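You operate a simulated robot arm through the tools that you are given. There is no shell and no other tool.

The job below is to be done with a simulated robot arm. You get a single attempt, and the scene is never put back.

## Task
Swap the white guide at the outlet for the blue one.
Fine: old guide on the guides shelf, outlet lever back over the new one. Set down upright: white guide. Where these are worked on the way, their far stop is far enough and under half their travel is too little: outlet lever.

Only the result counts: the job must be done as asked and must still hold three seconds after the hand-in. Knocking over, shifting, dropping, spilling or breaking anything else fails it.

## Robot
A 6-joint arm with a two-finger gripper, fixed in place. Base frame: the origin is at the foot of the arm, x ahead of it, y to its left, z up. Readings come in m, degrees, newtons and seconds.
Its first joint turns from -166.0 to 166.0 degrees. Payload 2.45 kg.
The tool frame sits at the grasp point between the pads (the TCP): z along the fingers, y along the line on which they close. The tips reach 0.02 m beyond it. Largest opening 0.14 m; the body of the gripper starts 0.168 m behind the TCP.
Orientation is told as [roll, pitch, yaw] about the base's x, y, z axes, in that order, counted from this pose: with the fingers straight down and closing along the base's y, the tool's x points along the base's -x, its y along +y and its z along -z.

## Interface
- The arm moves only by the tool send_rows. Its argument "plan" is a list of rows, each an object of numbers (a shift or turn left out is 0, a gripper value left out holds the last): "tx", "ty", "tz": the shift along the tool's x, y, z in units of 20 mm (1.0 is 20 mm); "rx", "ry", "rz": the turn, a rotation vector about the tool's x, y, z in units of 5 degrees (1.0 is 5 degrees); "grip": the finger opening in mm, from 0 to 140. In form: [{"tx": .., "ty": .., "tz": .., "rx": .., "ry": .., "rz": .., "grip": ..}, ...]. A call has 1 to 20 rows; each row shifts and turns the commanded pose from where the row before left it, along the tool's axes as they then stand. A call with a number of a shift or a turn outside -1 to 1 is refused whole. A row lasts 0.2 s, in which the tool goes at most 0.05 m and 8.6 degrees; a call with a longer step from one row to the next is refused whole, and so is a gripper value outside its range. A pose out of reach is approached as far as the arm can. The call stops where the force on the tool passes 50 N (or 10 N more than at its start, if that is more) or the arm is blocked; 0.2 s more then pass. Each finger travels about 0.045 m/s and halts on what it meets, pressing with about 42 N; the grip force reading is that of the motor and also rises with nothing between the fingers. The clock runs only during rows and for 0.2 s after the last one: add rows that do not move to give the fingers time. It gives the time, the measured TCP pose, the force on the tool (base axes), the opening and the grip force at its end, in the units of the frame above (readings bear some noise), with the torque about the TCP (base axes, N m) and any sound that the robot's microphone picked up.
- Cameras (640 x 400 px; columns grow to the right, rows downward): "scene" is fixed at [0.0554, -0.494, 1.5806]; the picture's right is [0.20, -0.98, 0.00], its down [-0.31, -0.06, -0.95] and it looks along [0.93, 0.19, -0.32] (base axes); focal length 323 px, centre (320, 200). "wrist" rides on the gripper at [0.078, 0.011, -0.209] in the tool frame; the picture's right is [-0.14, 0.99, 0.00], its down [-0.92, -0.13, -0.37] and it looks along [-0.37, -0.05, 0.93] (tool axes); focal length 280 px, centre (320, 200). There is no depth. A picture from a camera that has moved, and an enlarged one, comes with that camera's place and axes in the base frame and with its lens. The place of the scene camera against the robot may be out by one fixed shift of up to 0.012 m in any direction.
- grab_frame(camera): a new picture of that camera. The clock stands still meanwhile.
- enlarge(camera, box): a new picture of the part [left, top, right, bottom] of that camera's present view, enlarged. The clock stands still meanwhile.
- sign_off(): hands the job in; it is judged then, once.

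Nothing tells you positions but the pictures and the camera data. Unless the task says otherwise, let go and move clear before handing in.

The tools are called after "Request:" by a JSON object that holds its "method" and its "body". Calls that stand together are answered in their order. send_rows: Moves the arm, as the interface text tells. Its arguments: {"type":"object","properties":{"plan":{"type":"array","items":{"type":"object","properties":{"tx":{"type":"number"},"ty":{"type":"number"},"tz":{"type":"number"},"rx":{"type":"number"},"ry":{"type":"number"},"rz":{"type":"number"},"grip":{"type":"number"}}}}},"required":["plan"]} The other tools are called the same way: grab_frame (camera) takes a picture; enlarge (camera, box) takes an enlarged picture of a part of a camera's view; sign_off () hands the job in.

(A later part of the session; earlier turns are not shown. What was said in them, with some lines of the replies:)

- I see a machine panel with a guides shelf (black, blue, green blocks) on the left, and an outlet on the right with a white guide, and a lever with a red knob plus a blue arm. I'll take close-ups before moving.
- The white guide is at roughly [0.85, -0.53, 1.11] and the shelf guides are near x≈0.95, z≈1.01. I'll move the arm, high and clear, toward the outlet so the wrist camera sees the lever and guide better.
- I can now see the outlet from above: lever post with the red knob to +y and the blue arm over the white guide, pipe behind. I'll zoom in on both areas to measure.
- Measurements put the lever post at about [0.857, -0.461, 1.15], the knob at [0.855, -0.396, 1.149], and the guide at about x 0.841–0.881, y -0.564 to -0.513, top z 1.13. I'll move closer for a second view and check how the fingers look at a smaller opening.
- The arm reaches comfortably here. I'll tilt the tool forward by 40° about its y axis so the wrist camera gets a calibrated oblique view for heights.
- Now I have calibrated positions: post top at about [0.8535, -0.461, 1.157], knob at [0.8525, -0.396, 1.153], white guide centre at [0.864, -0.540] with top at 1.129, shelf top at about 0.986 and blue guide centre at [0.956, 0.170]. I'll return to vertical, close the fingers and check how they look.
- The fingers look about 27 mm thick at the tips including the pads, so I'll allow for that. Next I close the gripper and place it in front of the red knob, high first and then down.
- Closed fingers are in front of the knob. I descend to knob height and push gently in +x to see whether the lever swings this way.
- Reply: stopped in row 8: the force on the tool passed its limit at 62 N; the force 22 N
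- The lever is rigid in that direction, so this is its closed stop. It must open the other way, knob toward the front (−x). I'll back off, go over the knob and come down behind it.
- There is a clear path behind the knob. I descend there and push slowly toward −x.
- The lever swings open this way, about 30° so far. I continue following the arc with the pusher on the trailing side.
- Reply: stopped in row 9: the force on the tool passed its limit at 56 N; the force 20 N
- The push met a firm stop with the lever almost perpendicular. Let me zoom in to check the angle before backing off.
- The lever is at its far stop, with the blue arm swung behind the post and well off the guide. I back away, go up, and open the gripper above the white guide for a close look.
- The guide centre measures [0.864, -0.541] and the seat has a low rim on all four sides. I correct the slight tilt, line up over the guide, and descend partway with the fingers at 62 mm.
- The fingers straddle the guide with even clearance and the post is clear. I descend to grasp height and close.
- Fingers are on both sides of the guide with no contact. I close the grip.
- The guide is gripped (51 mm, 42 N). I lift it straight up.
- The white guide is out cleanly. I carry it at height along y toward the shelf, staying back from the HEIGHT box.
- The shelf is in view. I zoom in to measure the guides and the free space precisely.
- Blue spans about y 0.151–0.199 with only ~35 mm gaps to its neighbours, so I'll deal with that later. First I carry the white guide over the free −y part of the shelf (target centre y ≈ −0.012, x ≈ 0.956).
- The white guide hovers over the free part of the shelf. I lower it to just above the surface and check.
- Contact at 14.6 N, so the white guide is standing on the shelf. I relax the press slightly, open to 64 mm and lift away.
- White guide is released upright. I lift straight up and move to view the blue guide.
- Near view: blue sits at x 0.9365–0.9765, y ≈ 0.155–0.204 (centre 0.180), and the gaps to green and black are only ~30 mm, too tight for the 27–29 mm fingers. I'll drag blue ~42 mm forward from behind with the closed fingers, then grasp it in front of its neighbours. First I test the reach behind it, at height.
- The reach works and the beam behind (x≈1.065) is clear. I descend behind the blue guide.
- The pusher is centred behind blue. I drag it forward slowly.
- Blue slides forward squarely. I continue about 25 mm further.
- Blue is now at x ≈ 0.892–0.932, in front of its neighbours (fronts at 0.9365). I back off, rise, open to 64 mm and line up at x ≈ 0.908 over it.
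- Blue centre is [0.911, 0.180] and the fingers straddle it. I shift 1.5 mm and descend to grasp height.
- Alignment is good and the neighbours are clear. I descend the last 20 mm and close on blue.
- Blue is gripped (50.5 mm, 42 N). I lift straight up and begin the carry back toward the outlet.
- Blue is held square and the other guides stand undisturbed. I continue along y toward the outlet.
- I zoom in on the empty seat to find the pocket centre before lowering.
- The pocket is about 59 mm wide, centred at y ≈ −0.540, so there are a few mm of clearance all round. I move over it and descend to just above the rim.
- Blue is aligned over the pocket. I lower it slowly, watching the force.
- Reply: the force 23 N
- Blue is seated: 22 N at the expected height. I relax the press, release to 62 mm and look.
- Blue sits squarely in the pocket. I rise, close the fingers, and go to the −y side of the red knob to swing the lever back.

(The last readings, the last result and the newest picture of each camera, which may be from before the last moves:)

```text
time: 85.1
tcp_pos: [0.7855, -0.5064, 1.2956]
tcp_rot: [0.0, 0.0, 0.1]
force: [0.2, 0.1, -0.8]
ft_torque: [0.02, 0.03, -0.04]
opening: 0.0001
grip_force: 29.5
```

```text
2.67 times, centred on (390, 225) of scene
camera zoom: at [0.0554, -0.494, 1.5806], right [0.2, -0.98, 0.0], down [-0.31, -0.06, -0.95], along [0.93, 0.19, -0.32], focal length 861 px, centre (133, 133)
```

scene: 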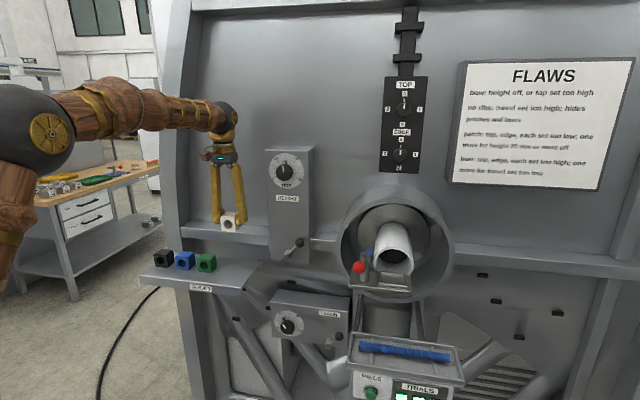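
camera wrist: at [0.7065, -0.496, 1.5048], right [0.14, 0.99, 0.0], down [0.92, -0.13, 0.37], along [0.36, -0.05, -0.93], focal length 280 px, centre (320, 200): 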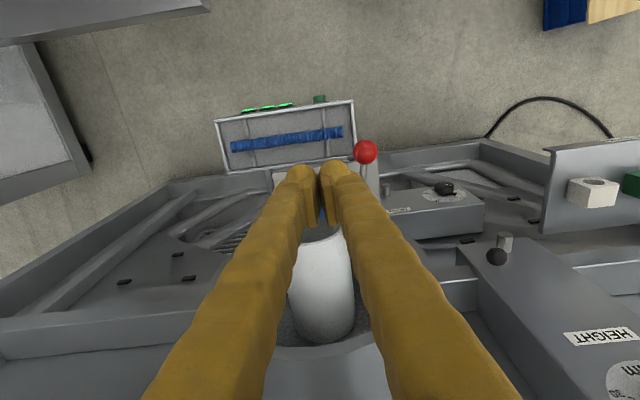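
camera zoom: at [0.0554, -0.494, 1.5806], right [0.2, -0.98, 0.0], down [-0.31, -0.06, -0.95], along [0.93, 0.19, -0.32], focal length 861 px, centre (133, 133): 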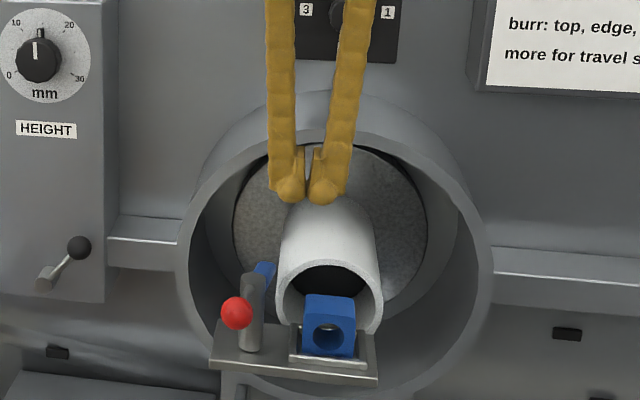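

The knob is at [0.789, -0.450]. I descend beside it and push +y, following the arc.

Request:
{"method": "send_rows", "body": {"plan": [{"tz": 0.8}, {"tz": 1}, {"tz": 1}, {"tz": 1}, {"tz": 1}, {"tz": 1}, {"tz": 0.8}, {"tz": 0.43}, {"tx": 0.03, "ty": 0.255}, {"tx": 0.03, "ty": 0.255}, {"tx": 0.03, "ty": 0.255}, {"tx": 0.03, "ty": 0.262}, {"tx": 0.03, "ty": 0.262}, {"tx": 0.03, "ty": 0.262}]}}

Request:
{"method": "grab_frame", "body": {"camera": "wrist"}}

Request:
{"method": "enlarge", "body": {"camera": "scene", "box": [320, 180, 440, 300]}}

```text
time: 88.1
tcp_pos: [0.78, -0.4767, 1.1532]
tcp_rot: [0.1, 0.1, 0.0]
force: [0.4, -0.6, 0.0]
ft_torque: [0.0, 0.03, 0.01]
opening: 0.0001
grip_force: 29.4
```

```text
taken
camera wrist: at [0.7018, -0.4657, 1.3631], right [0.14, 0.99, 0.0], down [0.92, -0.13, 0.37], along [0.36, -0.05, -0.93], focal length 280 px, centre (320, 200)
```

wrist: 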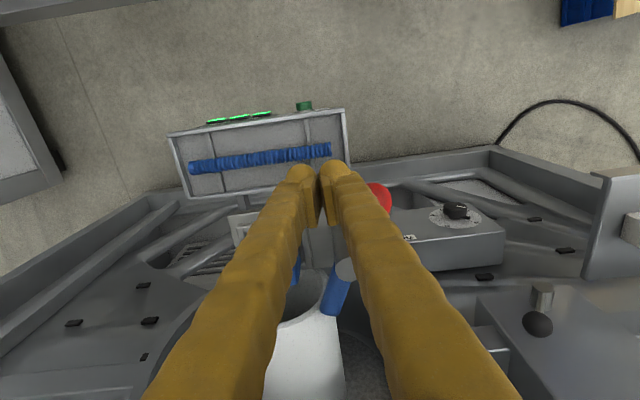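

```text
3.33 times, centred on (380, 240) of scene
camera zoom: at [0.0554, -0.494, 1.5806], right [0.2, -0.98, 0.0], down [-0.31, -0.06, -0.95], along [0.93, 0.19, -0.32], focal length 1077 px, centre (120, 67)
```

zoom: 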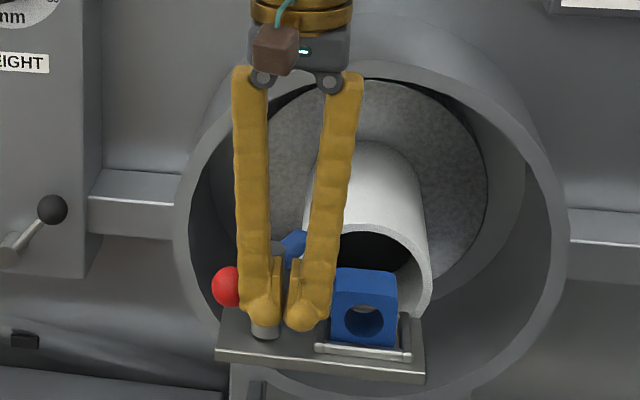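

The lever is swinging back. I continue along the arc.

Request:
{"method": "send_rows", "body": {"plan": [{"ty": 0.29}, {"ty": 0.29}, {"tx": -0.057, "ty": 0.267}, {"tx": -0.057, "ty": 0.267}, {"tx": -0.057, "ty": 0.267}, {"tx": -0.057, "ty": 0.267}, {"tx": -0.057, "ty": 0.267}, {"tx": -0.139, "ty": 0.239}, {"tx": -0.139, "ty": 0.239}, {"tx": -0.139, "ty": 0.239}]}}

Request:
{"method": "grab_frame", "body": {"camera": "wrist"}}

Request:
{"method": "enlarge", "body": {"camera": "scene", "box": [320, 180, 440, 300]}}

```text
time: 90.3
tcp_pos: [0.7943, -0.4235, 1.1526]
tcp_rot: [0.0, 0.0, -0.1]
force: [0.2, -0.4, -0.6]
ft_torque: [0.04, -0.01, -0.03]
opening: 0.0
grip_force: 29.8
```

```text
taken
camera wrist: at [0.716, -0.413, 1.3623], right [0.14, 0.99, 0.0], down [0.92, -0.13, 0.37], along [0.36, -0.05, -0.93], focal length 280 px, centre (320, 200)
```

wrist: 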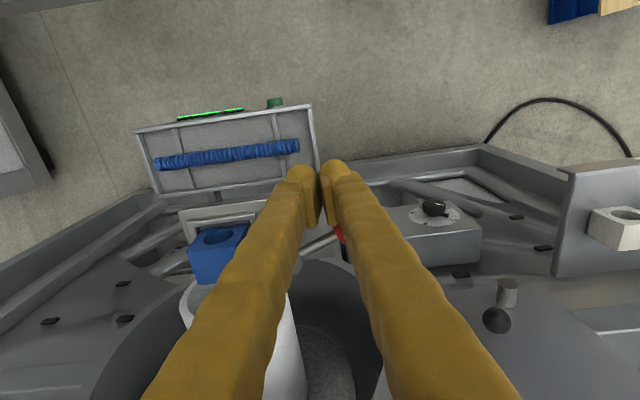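

```text
3.33 times, centred on (380, 240) of scene
camera zoom: at [0.0554, -0.494, 1.5806], right [0.2, -0.98, 0.0], down [-0.31, -0.06, -0.95], along [0.93, 0.19, -0.32], focal length 1077 px, centre (120, 67)
```

zoom: 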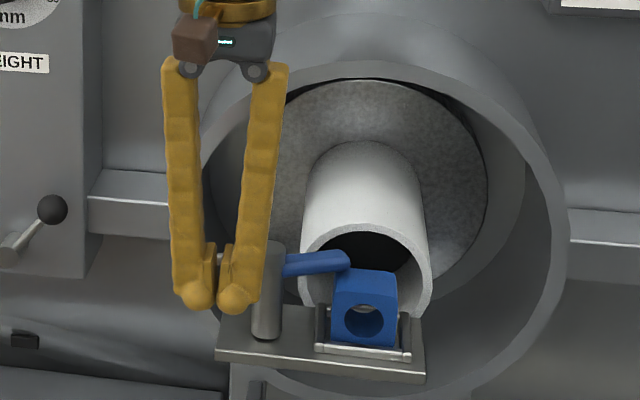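

About 20° remain. I follow the arc further, then finish with a slow +x push to the stop.

Request:
{"method": "send_rows", "body": {"plan": [{"tx": -0.18, "ty": 0.25}, {"tx": -0.18, "ty": 0.25}, {"tx": -0.18, "ty": 0.25}, {"tx": -0.18, "ty": 0.25}, {"tx": -0.15, "ty": 0.25}, {"tx": -0.08}, {"tx": -0.08}, {}]}}

Request:
{"method": "grab_frame", "body": {"camera": "wrist"}}

Request:
{"method": "enlarge", "body": {"camera": "scene", "box": [320, 200, 420, 290]}}

```text
time: 92.1
tcp_pos: [0.8148, -0.3996, 1.1518]
tcp_rot: [0.1, -0.1, 0.1]
force: [-0.4, -0.7, -0.4]
ft_torque: [0.0, -0.01, 0.0]
opening: 0.0
grip_force: 29.3
```

```text
taken
camera wrist: at [0.7367, -0.3888, 1.3628], right [0.14, 0.99, 0.0], down [0.92, -0.13, 0.37], along [0.36, -0.05, -0.93], focal length 280 px, centre (320, 200)
```

wrist: 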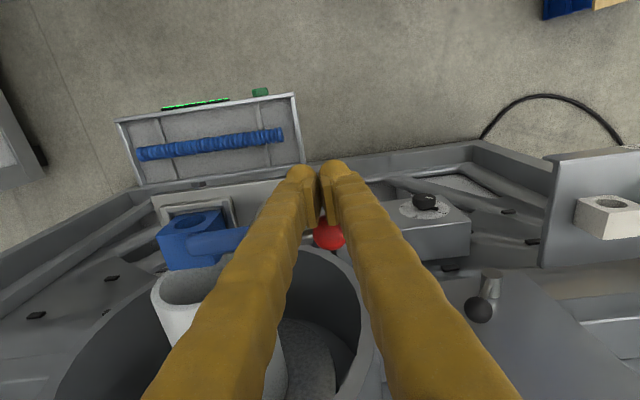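

```text
4.44 times, centred on (370, 245) of scene
camera zoom: at [0.0554, -0.494, 1.5806], right [0.2, -0.98, 0.0], down [-0.31, -0.06, -0.95], along [0.93, 0.19, -0.32], focal length 1436 px, centre (98, 0)
```

zoom: 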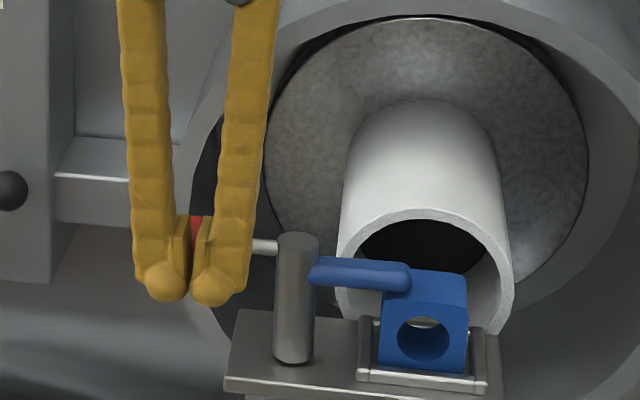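

The blue arm is over the new guide. I push the last few millimetres slowly until the stop is felt.

Request:
{"method": "send_rows", "body": {"plan": [{"tx": -0.07}, {"tx": -0.07}, {"tx": -0.07}, {}]}}

```text
time: 93.1
tcp_pos: [0.8177, -0.3988, 1.1526]
tcp_rot: [0.2, 0.1, 0.0]
force: [-29.7, 5.2, 0.5]
ft_torque: [-0.09, 0.26, 0.3]
opening: 0.0
grip_force: 29.5
```

Firm resistance of 30 N at the original closed position, so the lever is back at its stop. I back off, rise and inspect everything.

Request:
{"method": "send_rows", "body": {"plan": [{"tx": 0.4}, {"tx": 0.6}, {"tx": 0.8}, {"tz": -0.8}, {"tz": -1}, {"tz": -1}, {"tz": -1}, {"tz": -1}, {"tz": -1}, {"tz": -1}, {"tz": -1}, {"tz": -1}, {"tx": 1, "ty": 0.5, "grip": 100}, {"tx": 1, "ty": 0.5}, {"tx": 1, "ty": 0.5}, {"tx": 1, "ty": 0.5}, {"tx": 1, "ty": 0.5}, {}]}}

Request:
{"method": "grab_frame", "body": {"camera": "wrist"}}

Request:
{"method": "grab_frame", "body": {"camera": "scene"}}

Request:
{"method": "enlarge", "body": {"camera": "scene", "box": [320, 230, 420, 300]}}

Request:
{"method": "enlarge", "body": {"camera": "scene", "box": [140, 220, 270, 300]}}

```text
time: 96.9
tcp_pos: [0.6833, -0.3489, 1.3283]
tcp_rot: [0.1, 0.0, 0.0]
force: [0.0, -0.1, 0.1]
ft_torque: [0.01, 0.02, -0.02]
opening: 0.1
grip_force: 0.2
```

```text
taken
camera wrist: at [0.6057, -0.3385, 1.5384], right [0.14, 0.99, 0.0], down [0.92, -0.13, 0.37], along [0.36, -0.05, -0.93], focal length 280 px, centre (320, 200)
```

wrist: 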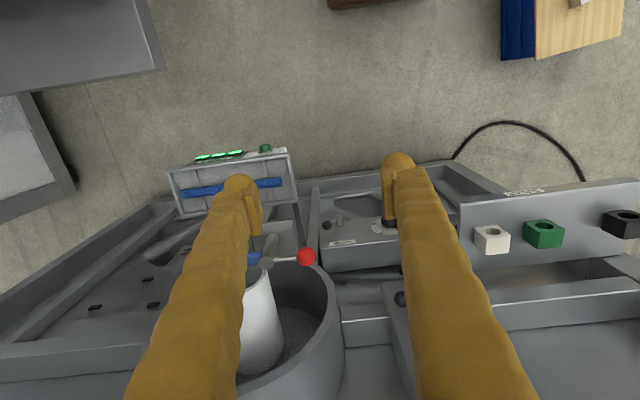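

```text
taken
```

scene: 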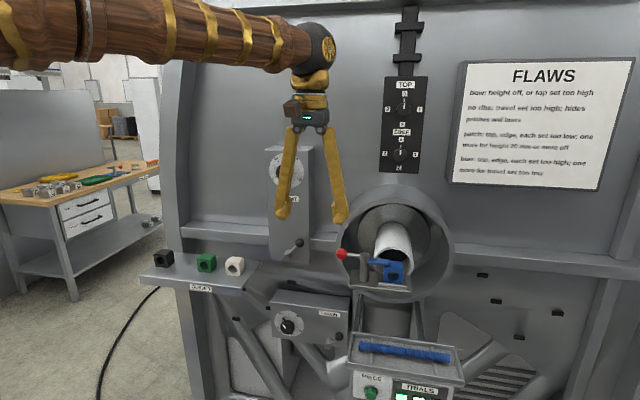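

```text
5.71 times, centred on (370, 265) of scene
camera zoom: at [0.0554, -0.494, 1.5806], right [0.2, -0.98, 0.0], down [-0.31, -0.06, -0.95], along [0.93, 0.19, -0.32], focal length 1846 px, centre (34, -171)
```

zoom: 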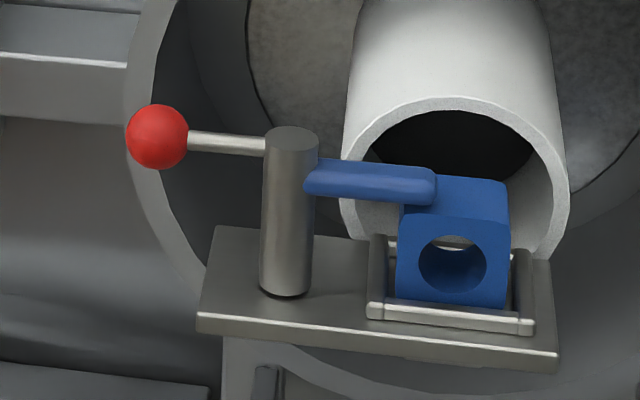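

```text
4.92 times, centred on (205, 260) of scene
camera zoom: at [0.0554, -0.494, 1.5806], right [0.2, -0.98, 0.0], down [-0.31, -0.06, -0.95], along [0.93, 0.19, -0.32], focal length 1590 px, centre (886, -95)
```

zoom: 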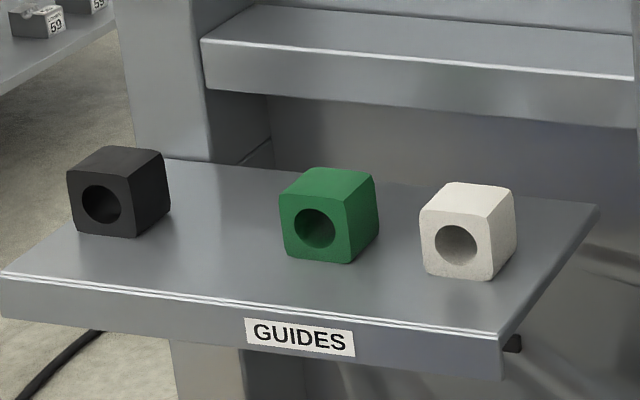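

The blue guide sits in the seat where the white one was, with the lever at its original closed position over it. The white guide stands upright on the guides shelf, green and black are undisturbed, and the arm is clear, so I hand in.

Request:
{"method": "sign_off", "body": {}}

```text
The job is handed in.
```

The swap is done and handed in. The blue guide is in the outlet seat, and the white guide is standing upright on the guides shelf.

- **Lever:** I swung it open until it met a firm stop, about 80° round. After fitting the blue guide I pushed it back until it stopped at its original closed position. It now lies over the blue guide.
- **First push on the lever:** I pushed the knob the wrong way against its closed stop, which peaked at 62 N. The lever didn't move and I saw no damage.
- **Blue guide:** The gaps beside it on the shelf were too narrow for the fingers. I slid it about 4 cm forward on the shelf before picking it up.
- **Everything else:** The last pictures show the green and black guides still standing in their places, and the arm is clear of the machine.

The hand-in reply gave no verdict, so I don't know how the job was judged.
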